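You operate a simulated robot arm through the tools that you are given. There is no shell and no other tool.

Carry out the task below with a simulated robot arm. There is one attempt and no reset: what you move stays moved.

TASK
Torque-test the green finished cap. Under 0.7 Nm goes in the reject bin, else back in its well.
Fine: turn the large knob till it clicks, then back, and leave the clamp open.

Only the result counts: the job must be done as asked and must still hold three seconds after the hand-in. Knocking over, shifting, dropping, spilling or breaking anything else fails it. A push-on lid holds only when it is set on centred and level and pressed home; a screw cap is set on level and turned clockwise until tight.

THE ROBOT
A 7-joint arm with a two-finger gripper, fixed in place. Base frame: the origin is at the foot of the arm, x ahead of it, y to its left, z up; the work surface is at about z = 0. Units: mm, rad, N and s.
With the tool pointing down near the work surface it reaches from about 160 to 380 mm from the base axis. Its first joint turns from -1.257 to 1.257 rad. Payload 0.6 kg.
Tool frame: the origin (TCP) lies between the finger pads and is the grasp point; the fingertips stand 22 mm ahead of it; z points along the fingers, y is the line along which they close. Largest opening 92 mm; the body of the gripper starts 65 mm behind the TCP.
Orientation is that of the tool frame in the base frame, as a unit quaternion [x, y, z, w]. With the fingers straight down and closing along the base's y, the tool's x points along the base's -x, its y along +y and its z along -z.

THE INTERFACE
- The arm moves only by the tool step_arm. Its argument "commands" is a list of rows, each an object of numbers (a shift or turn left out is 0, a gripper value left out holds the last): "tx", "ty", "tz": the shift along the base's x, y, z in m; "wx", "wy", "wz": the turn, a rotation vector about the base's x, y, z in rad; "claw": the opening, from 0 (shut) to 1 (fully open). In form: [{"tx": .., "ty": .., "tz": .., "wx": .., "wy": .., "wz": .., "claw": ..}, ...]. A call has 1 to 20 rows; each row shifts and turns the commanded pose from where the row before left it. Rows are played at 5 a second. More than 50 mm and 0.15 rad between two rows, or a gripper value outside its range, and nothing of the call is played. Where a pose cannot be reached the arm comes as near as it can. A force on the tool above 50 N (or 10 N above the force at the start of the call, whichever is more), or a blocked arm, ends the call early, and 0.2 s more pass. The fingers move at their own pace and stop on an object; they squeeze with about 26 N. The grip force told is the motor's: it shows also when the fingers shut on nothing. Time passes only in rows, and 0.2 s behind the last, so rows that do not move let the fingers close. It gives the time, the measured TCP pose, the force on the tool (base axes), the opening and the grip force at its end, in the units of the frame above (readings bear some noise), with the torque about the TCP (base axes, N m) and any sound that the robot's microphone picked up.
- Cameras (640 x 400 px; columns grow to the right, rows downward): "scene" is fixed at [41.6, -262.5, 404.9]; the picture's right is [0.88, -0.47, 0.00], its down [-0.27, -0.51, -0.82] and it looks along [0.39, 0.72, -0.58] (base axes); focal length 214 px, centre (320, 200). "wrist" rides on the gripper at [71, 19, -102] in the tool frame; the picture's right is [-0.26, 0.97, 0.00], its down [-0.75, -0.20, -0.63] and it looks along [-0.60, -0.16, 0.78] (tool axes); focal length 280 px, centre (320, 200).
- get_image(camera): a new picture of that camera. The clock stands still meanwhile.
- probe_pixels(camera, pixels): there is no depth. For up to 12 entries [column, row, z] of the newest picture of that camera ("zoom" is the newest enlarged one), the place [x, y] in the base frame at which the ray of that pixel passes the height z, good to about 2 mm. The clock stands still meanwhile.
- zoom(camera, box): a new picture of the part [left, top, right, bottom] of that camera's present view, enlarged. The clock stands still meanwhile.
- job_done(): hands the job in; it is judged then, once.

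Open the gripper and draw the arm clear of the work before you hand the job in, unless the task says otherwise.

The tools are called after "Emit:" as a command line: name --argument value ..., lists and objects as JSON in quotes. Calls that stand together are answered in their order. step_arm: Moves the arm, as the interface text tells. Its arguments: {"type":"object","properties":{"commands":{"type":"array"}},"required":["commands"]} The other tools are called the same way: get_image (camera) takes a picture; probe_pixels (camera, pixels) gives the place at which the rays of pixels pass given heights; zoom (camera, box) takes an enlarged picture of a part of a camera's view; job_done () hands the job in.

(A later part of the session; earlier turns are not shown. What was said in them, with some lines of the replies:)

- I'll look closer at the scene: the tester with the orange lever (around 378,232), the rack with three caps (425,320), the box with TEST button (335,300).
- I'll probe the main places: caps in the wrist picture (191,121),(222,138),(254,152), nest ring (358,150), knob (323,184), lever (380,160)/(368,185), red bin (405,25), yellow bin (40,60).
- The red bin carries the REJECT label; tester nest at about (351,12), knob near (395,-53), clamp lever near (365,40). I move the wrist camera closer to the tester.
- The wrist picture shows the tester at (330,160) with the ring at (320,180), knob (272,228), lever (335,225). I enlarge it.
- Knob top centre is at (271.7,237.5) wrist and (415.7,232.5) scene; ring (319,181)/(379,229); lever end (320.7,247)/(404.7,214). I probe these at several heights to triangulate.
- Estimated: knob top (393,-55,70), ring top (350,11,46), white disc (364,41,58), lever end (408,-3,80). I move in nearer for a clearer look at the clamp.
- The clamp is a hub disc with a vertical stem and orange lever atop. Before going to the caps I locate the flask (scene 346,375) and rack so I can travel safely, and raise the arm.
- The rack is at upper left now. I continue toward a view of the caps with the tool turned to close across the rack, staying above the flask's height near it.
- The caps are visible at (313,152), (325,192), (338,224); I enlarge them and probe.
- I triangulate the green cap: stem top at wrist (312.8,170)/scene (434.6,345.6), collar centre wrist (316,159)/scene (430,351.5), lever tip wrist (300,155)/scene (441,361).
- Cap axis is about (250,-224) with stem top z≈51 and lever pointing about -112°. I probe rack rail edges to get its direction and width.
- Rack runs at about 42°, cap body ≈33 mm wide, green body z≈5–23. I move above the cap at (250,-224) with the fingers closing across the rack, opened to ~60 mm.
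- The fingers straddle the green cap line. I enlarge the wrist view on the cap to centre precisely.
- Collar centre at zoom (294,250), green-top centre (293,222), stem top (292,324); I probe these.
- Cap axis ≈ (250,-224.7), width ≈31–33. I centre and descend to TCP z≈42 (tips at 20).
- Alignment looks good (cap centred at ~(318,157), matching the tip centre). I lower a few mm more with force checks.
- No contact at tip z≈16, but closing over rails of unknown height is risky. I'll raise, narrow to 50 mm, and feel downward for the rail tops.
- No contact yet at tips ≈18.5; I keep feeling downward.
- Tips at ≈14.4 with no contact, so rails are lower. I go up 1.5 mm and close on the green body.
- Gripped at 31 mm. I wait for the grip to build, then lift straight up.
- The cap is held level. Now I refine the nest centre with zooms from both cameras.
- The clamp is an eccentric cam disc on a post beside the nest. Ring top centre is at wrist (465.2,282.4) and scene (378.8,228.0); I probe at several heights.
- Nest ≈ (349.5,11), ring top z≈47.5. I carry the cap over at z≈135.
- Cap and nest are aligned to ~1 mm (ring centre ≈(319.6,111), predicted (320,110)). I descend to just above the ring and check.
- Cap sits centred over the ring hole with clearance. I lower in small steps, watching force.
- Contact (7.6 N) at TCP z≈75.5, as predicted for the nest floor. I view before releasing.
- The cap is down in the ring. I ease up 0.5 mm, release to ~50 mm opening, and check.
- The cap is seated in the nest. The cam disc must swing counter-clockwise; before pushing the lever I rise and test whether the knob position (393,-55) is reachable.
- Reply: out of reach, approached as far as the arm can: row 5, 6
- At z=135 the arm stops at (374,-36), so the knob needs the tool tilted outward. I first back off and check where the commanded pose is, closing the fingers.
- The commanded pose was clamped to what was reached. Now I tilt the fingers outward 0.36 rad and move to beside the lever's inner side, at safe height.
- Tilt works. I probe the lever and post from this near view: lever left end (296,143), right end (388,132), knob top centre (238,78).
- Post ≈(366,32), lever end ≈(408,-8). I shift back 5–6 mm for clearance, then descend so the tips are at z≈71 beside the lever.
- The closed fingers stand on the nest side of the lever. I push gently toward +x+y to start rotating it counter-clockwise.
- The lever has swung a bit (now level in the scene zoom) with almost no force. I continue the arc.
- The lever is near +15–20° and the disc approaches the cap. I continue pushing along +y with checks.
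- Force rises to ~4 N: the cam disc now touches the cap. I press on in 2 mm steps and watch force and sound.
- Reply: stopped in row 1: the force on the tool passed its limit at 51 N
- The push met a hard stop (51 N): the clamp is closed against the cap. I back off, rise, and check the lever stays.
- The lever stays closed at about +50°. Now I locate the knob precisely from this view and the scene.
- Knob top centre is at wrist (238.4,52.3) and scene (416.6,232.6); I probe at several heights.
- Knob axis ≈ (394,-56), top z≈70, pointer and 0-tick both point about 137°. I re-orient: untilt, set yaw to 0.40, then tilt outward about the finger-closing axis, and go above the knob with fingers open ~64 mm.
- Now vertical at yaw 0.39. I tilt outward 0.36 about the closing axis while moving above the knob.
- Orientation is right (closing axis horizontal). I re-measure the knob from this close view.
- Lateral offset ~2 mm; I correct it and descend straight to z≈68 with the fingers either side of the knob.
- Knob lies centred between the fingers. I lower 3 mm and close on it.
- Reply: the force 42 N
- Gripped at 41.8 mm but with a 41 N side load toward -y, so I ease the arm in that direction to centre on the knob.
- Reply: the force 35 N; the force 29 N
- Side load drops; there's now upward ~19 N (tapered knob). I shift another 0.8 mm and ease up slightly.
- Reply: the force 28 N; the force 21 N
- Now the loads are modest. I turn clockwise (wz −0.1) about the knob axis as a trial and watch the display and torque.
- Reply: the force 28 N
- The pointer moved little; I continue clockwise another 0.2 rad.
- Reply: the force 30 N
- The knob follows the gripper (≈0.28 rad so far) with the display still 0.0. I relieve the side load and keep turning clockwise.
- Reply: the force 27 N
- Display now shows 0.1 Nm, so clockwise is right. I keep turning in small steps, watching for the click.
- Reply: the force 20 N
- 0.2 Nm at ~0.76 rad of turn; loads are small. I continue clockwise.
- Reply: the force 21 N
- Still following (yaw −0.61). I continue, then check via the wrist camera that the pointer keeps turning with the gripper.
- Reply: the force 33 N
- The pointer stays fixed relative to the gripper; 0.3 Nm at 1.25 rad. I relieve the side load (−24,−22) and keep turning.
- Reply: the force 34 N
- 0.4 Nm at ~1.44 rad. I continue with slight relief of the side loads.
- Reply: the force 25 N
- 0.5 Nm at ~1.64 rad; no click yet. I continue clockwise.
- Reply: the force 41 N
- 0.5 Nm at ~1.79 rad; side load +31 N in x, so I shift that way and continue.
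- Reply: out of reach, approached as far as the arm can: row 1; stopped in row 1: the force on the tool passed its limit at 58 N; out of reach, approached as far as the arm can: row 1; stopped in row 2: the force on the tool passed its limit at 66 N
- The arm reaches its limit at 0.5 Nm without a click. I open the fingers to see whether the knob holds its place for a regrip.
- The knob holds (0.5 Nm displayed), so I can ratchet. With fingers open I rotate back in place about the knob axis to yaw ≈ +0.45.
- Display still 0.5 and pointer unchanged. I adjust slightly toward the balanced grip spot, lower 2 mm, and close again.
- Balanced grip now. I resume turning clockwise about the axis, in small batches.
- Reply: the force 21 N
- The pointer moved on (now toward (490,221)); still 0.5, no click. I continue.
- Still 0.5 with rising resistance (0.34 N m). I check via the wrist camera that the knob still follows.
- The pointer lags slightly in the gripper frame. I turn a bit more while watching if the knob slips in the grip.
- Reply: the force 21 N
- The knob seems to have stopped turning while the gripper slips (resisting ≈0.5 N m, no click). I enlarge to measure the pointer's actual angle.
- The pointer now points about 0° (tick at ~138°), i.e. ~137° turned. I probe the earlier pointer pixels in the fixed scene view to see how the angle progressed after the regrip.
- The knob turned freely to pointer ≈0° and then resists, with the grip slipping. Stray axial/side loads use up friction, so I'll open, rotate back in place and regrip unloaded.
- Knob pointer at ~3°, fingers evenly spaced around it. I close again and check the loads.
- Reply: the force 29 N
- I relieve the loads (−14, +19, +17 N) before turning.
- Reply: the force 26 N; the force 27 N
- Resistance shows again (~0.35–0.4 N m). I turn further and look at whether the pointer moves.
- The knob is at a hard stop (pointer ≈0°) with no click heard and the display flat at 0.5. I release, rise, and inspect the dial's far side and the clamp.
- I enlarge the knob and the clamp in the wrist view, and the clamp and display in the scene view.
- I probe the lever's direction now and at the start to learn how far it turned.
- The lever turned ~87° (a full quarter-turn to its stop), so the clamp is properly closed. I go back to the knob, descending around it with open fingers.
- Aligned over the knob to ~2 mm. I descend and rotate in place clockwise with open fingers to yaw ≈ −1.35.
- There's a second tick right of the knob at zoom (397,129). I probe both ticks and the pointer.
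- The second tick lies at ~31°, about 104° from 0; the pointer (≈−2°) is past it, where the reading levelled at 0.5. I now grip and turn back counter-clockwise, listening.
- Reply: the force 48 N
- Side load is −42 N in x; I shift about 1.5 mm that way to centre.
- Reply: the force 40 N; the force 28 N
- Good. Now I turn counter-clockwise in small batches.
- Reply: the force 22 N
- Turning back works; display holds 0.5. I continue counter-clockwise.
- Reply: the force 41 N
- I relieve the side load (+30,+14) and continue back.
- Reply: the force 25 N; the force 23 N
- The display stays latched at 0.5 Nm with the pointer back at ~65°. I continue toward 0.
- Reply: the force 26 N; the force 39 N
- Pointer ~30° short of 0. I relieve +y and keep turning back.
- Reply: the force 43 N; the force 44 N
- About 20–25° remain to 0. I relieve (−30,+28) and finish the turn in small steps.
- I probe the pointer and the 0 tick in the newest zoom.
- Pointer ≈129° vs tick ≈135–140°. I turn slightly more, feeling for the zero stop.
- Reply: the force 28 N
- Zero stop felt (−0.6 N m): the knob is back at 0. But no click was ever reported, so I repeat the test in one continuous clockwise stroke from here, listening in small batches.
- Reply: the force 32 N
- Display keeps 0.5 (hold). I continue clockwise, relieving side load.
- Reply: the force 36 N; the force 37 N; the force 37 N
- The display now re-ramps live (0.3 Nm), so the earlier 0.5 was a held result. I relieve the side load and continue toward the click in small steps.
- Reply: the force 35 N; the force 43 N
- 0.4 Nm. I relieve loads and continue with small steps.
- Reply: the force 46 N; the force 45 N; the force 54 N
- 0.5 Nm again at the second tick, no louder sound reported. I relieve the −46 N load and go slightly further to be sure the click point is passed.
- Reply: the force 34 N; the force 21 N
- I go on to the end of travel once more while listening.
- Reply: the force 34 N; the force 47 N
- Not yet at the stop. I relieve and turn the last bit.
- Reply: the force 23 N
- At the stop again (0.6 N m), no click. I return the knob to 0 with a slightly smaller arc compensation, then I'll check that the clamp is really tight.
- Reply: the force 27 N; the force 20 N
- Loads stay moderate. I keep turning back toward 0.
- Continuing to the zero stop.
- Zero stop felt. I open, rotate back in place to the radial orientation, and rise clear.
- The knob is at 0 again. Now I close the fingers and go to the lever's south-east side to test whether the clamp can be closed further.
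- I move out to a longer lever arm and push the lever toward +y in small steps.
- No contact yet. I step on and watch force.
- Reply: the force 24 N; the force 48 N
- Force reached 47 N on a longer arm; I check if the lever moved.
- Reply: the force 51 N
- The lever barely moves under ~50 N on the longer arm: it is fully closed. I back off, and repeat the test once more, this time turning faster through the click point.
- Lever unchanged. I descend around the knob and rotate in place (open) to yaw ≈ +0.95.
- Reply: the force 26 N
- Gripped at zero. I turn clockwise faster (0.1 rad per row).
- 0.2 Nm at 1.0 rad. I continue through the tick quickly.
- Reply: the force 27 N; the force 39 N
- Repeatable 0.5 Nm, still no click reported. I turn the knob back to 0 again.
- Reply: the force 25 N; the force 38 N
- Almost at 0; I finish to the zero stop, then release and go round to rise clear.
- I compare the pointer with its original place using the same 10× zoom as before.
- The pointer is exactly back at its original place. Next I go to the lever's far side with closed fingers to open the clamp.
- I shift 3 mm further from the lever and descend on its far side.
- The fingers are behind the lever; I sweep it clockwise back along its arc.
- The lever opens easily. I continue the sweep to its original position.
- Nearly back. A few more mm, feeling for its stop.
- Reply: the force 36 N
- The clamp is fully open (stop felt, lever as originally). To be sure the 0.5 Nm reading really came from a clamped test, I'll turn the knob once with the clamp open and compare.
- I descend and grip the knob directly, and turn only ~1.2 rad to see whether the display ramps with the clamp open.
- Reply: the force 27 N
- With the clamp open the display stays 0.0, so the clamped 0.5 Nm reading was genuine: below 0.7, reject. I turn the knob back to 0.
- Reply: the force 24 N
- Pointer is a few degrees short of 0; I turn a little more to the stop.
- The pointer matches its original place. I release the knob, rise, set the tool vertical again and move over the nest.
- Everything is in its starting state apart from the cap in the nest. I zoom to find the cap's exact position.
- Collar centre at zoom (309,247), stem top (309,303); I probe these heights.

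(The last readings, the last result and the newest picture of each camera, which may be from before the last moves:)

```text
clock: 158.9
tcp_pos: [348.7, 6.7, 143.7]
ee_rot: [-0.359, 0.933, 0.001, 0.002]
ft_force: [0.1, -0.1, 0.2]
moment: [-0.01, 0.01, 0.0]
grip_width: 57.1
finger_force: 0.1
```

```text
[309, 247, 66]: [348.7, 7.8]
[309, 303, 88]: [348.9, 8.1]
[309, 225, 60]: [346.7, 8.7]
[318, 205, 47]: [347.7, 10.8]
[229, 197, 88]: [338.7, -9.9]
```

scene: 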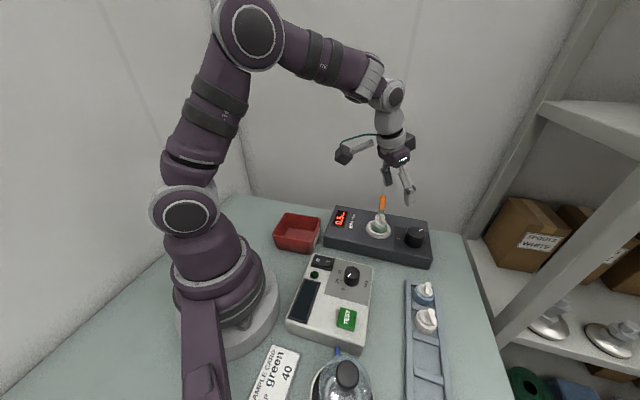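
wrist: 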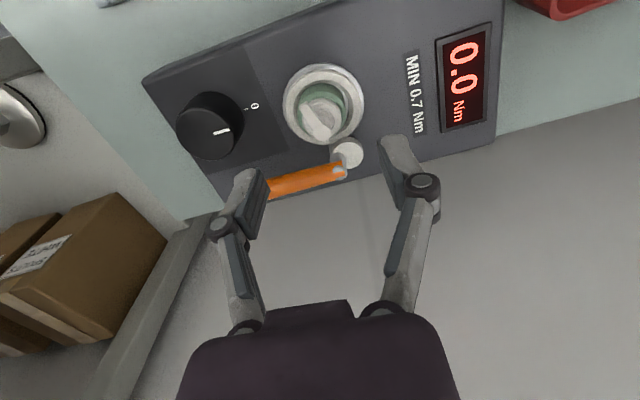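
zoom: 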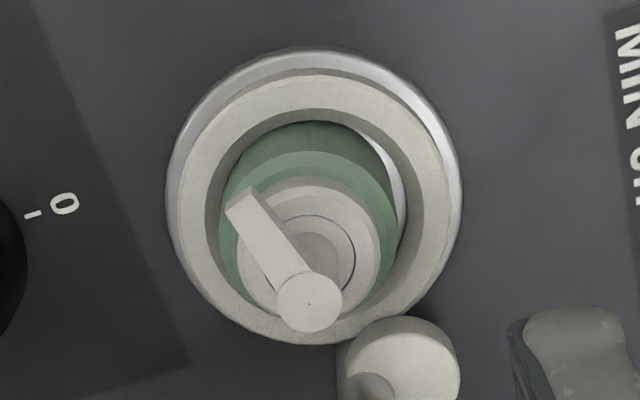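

Cap axis ≈ (349,8.3). I centre, descend to the same grip height as before (TCP z≈76), and check.

Emit:
step_arm --commands '[{"tx": 0.0007, "ty": 0.0014, "tz": -0.015}, {"tz": -0.015}, {"tz": -0.015}, {"tz": -0.015}, {}]'

Emit:
zoom --camera "wrist" --box '[220, 90, 440, 240]'

Emit:
zoom --camera "scene" --box '[350, 180, 420, 250]'

```text
clock: 160.1
tcp_pos: [349.3, 8.2, 85.5]
ee_rot: [-0.357, 0.934, 0.0, 0.002]
ft_force: [0.4, 0.3, -0.5]
moment: [-0.02, 0.01, 0.01]
grip_width: 56.9
finger_force: 0.0
```

```text
2.67 times, centred on (330, 165) of wrist
```

zoom: 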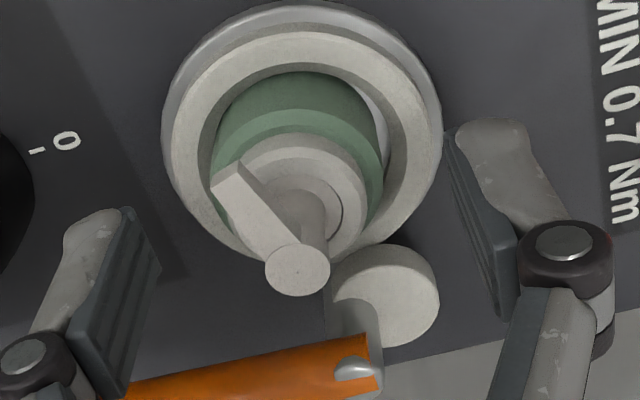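

```text
5.71 times, centred on (385, 215) of scene
```

zoom: 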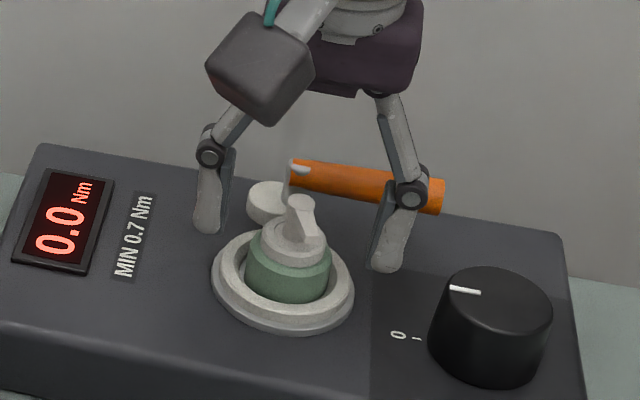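

Well centred. I lower 9 mm and close on the green body.

Emit:
step_arm --commands '[{"tz": -0.005}, {"tz": -0.0035}, {}, {"claw": 0.4}, {"claw": 0.0}, {}, {}, {}]'

Emit:
zoom --camera "scene" --box '[350, 180, 420, 250]'

```text
clock: 161.9
tcp_pos: [350.0, 8.9, 75.9]
ee_rot: [-0.36, 0.933, 0.001, 0.001]
ft_force: [-0.6, -0.9, 1.7]
moment: [0.01, 0.01, 0.03]
grip_width: 31.3
finger_force: 10.2
```

```text
5.71 times, centred on (385, 215) of scene
```

zoom: 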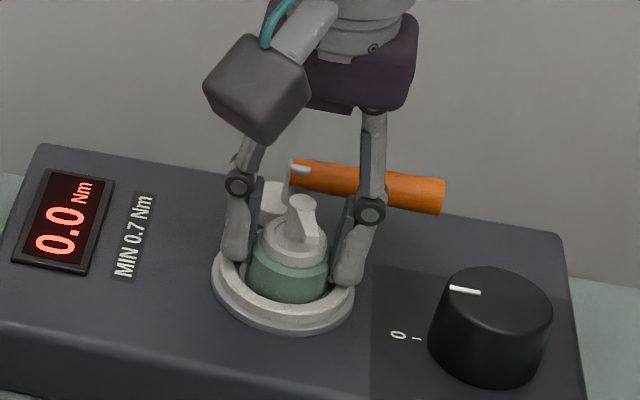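

Gripped (31.3 mm). I lift straight up and locate the red REJECT bin's rim corners in the scene view.

Emit:
step_arm --commands '[{"tz": 0.005}, {"tz": 0.01}, {"tz": 0.02}, {"tz": 0.02}, {"tz": 0.02}, {}]'

Emit:
probe_pixels --camera "scene" --pixels '[[285.75, 213.2, 40], [320.2, 218.3, 40], [311.2, 242, 40], [273, 234.5, 40], [289, 227.5, 3], [314.7, 231, 3], [308, 252.5, 0], [277.5, 248, 0]]'

Emit:
get_image --camera "scene"

```text
clock: 163.3
tcp_pos: [348.4, 9.4, 153.4]
ee_rot: [-0.357, 0.934, 0.001, 0.002]
ft_force: [-0.2, -0.7, 0.7]
moment: [-0.01, 0.02, -0.01]
grip_width: 31.0
finger_force: 9.9
```

```text
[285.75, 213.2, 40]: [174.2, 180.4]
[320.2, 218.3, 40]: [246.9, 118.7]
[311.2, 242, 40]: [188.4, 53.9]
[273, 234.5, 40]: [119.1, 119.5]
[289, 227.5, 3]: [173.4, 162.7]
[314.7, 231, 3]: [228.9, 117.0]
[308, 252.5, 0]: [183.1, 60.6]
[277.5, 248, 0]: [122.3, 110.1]
```

```text
taken
```

scene: 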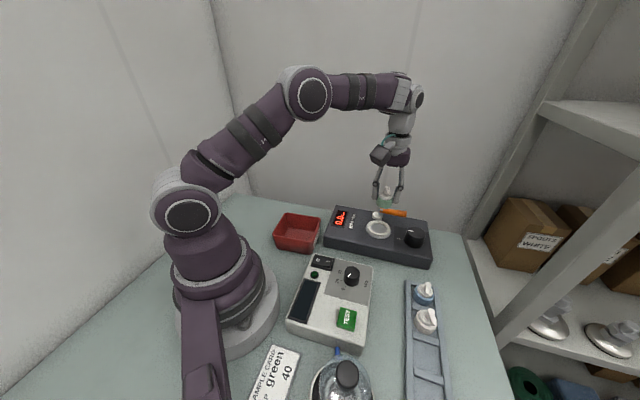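

Bin centre ≈ (180,114), rim at z≈40. I carry the cap over at z≈150.

Emit:
step_arm --commands '[{"tx": -0.028, "ty": 0.0174}, {"tx": -0.028, "ty": 0.0174}, {"tx": -0.028, "ty": 0.0174}, {"tx": -0.028, "ty": 0.0174}, {"tx": -0.028, "ty": 0.0174}, {"tx": -0.028, "ty": 0.0174}, {}, {}]'

Emit:
get_image --camera "wrist"

Emit:
get_image --camera "scene"

```text
clock: 165.1
tcp_pos: [179.1, 113.7, 149.3]
ee_rot: [-0.357, 0.934, 0.0, 0.002]
ft_force: [0.3, 0.8, -0.2]
moment: [-0.03, 0.0, -0.02]
grip_width: 30.9
finger_force: 9.9
```

```text
taken
```

wrist: 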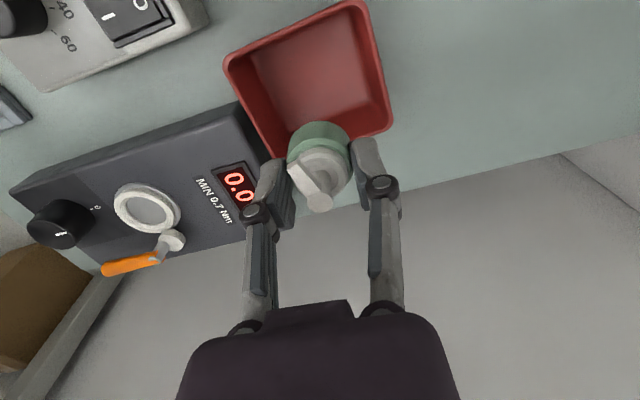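

```text
taken
```

scene: 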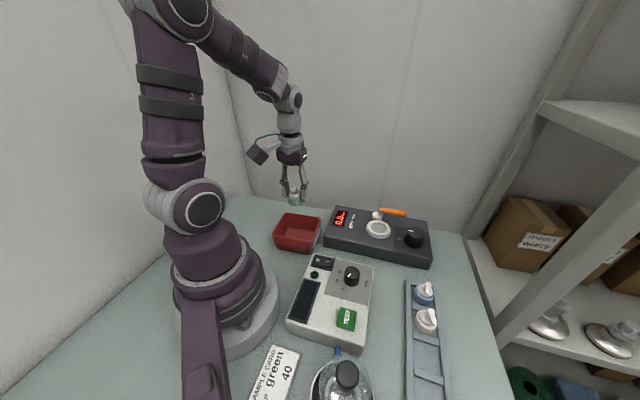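

I check the bin centre from the wrist view: rim corners (225,65), (360,3), (392,125), (265,155) and floor corners.

Emit:
zoom --camera "wrist" --box '[210, 0, 410, 170]'

Emit:
probe_pixels --camera "wrist" --pixels '[[225, 65, 40], [360, 3, 40], [392, 125, 40], [265, 155, 40], [225, 65, 32], [360, 3, 32], [392, 125, 32], [265, 155, 32]]'

```text
2.35 times, centred on (310, 85) of wrist
```

zoom: 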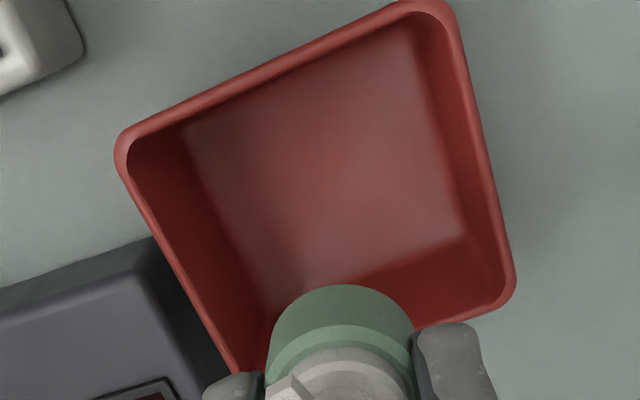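

```text
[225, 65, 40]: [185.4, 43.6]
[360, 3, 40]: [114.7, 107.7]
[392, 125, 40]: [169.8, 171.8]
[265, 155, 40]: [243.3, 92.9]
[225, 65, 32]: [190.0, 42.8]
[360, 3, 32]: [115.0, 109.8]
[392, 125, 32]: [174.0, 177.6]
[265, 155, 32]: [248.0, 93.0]
```

Bin centre ≈ (177,107). I centre and lower the cap into the bin gently.

Emit:
step_arm --commands '[{"tx": -0.003, "ty": -0.006, "tz": -0.02}, {"tz": -0.025}, {"tz": -0.025}, {"tz": -0.02}, {"tz": -0.012}, {}]'

Emit:
get_image --camera "wrist"

Emit:
zoom --camera "scene" --box '[240, 170, 360, 270]'

```text
clock: 166.5
tcp_pos: [177.9, 107.0, 48.6]
ee_rot: [-0.358, 0.934, 0.001, 0.002]
ft_force: [-0.5, -0.5, 0.2]
moment: [-0.02, 0.01, -0.04]
grip_width: 31.2
finger_force: 9.6
```

```text
taken
```

wrist: 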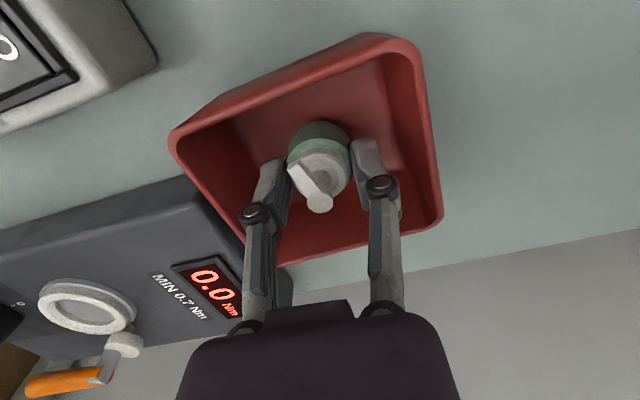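

```text
4.00 times, centred on (300, 220) of scene
```

zoom: 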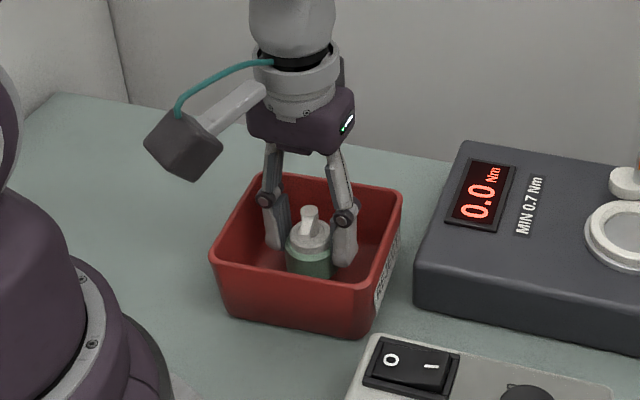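

Centred in the bin. I lower stepwise until the cap touches the floor.

Emit:
step_arm --commands '[{"tz": -0.004}, {"tz": -0.003}, {}]'

Emit:
step_arm --commands '[{"tz": -0.002}, {}]'

Emit:
step_arm --commands '[{"tz": -0.002}, {}]'

```text
clock: 167.3
tcp_pos: [177.9, 107.9, 42.9]
ee_rot: [-0.357, 0.934, 0.001, 0.002]
ft_force: [-0.8, -1.1, 0.2]
moment: [0.03, -0.01, -0.04]
grip_width: 31.1
finger_force: 10.2
```

```text
clock: 167.9
tcp_pos: [179.2, 107.3, 39.5]
ee_rot: [-0.359, 0.933, 0.001, 0.002]
ft_force: [0.1, 0.4, 0.4]
moment: [-0.01, -0.03, 0.01]
grip_width: 31.8
finger_force: 9.7
```

```text
clock: 168.5
tcp_pos: [179.0, 108.3, 39.2]
ee_rot: [-0.358, 0.934, 0.001, 0.002]
ft_force: [-1.1, -0.4, -0.3]
moment: [-0.02, 0.0, 0.01]
grip_width: 32.0
finger_force: 10.1
```

Emit:
step_arm --commands '[{"tz": -0.0015}, {}]'

Emit:
step_arm --commands '[{"tz": -0.0015}, {}]'

```text
clock: 169.1
tcp_pos: [177.9, 107.3, 36.8]
ee_rot: [-0.359, 0.933, 0.001, 0.001]
ft_force: [0.1, 0.3, -0.4]
moment: [0.0, 0.03, 0.0]
grip_width: 32.0
finger_force: 9.8
```

```text
clock: 169.7
tcp_pos: [178.5, 108.1, 35.3]
ee_rot: [-0.357, 0.934, 0.001, 0.002]
ft_force: [0.4, 1.1, 6.4]
moment: [0.01, -0.01, -0.02]
grip_width: 32.0
finger_force: 10.1
```

Floor contact (6.4 N) at TCP z≈35.3. I release with a modest opening and lift straight out.

Emit:
step_arm --commands '[{"tz": 0.0005}, {"claw": 0.42}, {"claw": 0.48}, {}, {}, {"tz": 0.015}, {"tz": 0.03}, {"tz": 0.04}, {"tz": 0.04}, {}]'

Emit:
get_image --camera "wrist"

Emit:
get_image --camera "scene"

```text
clock: 171.9
tcp_pos: [177.4, 104.6, 163.2]
ee_rot: [-0.357, 0.934, 0.0, 0.001]
ft_force: [-0.2, 0.4, 1.0]
moment: [-0.01, -0.06, -0.02]
grip_width: 44.0
finger_force: 0.0
```

```text
taken
```

wrist: 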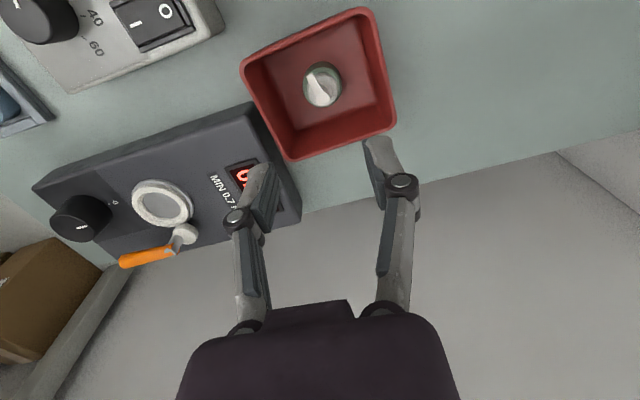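

```text
taken
```

scene: 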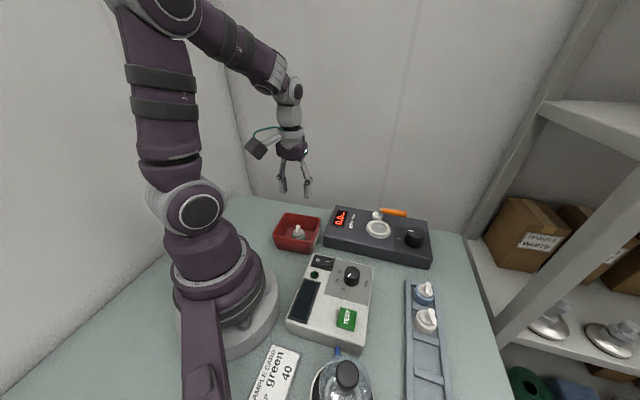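

The cap stands upright in the REJECT bin. I draw the arm clear with the gripper open and do a last check of knob, clamp and rack.

Emit:
step_arm --commands '[{"tz": 0.04, "claw": 0.8}, {"tz": 0.04, "ty": -0.02}, {"tz": 0.03, "ty": -0.03}, {"ty": -0.03}, {}, {}]'

Emit:
zoom --camera "scene" --box '[260, 190, 450, 300]'

Emit:
zoom --camera "scene" --box '[390, 215, 440, 255]'

Emit:
zoom --camera "scene" --box '[380, 260, 480, 400]'

```text
clock: 173.3
tcp_pos: [177.2, 27.8, 271.8]
ee_rot: [-0.357, 0.934, 0.0, 0.002]
ft_force: [0.0, -0.2, -0.1]
moment: [-0.02, -0.02, -0.01]
grip_width: 73.6
finger_force: 0.0
```

```text
3.37 times, centred on (355, 245) of scene
```

zoom: 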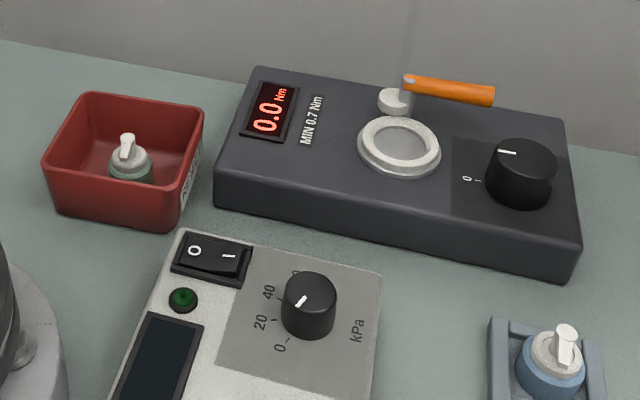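

```text
10.00 times, centred on (415, 235) of scene
```

zoom: 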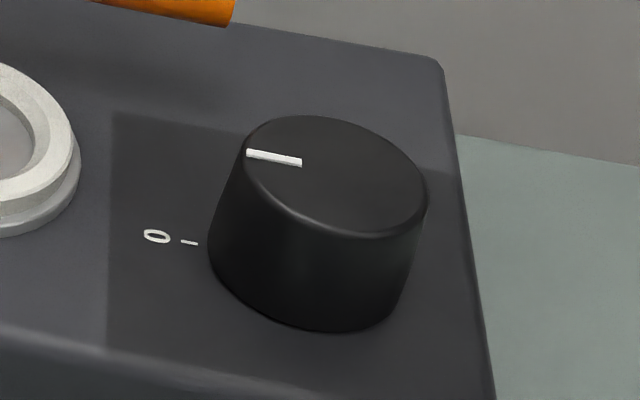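

```text
2.86 times, centred on (430, 330) of scene
```

zoom: 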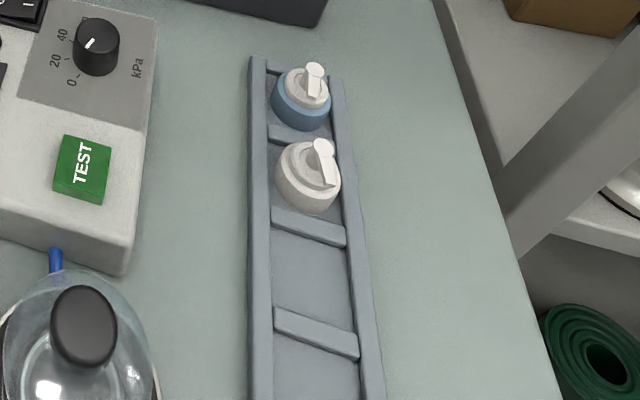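

The cap is in the REJECT bin (0.5 Nm, below 0.7), the knob pointer is back at 0, the clamp is open, and the rack and tester haven't shifted. The microphone never reported a click, although I turned the knob past the second tick to its stop and the reading held at 0.5. The arm is clear with the gripper open, so I hand in.

Emit:
job_done

```text
The job is handed in.
```

I tested the green cap and put it in the red REJECT bin: it read 0.5 Nm, under the 0.7 Nm limit. **I never heard the click you asked for.**

- **Test:** I ran it three times with the clamp closed, and it read 0.5 Nm each time. I turned the knob past the second tick every time, and twice all the way to its stop. The reading stayed at 0.5 Nm past the tick, but the microphone never reported a click.
- **Clamp check:** I also turned the knob about two-thirds of the way to the second tick with the clamp open. The display stayed at 0.0, so the 0.5 Nm reading depends on the cap being clamped. Because I ran this last, the display now shows 0.0 rather than 0.5.
- **How I left it:** The cap stands upright in the bin, the knob is back at 0 and the clamp is open. The other two caps are still in their wells, and the tester looks unmoved. The gripper is open and the arm is clear.
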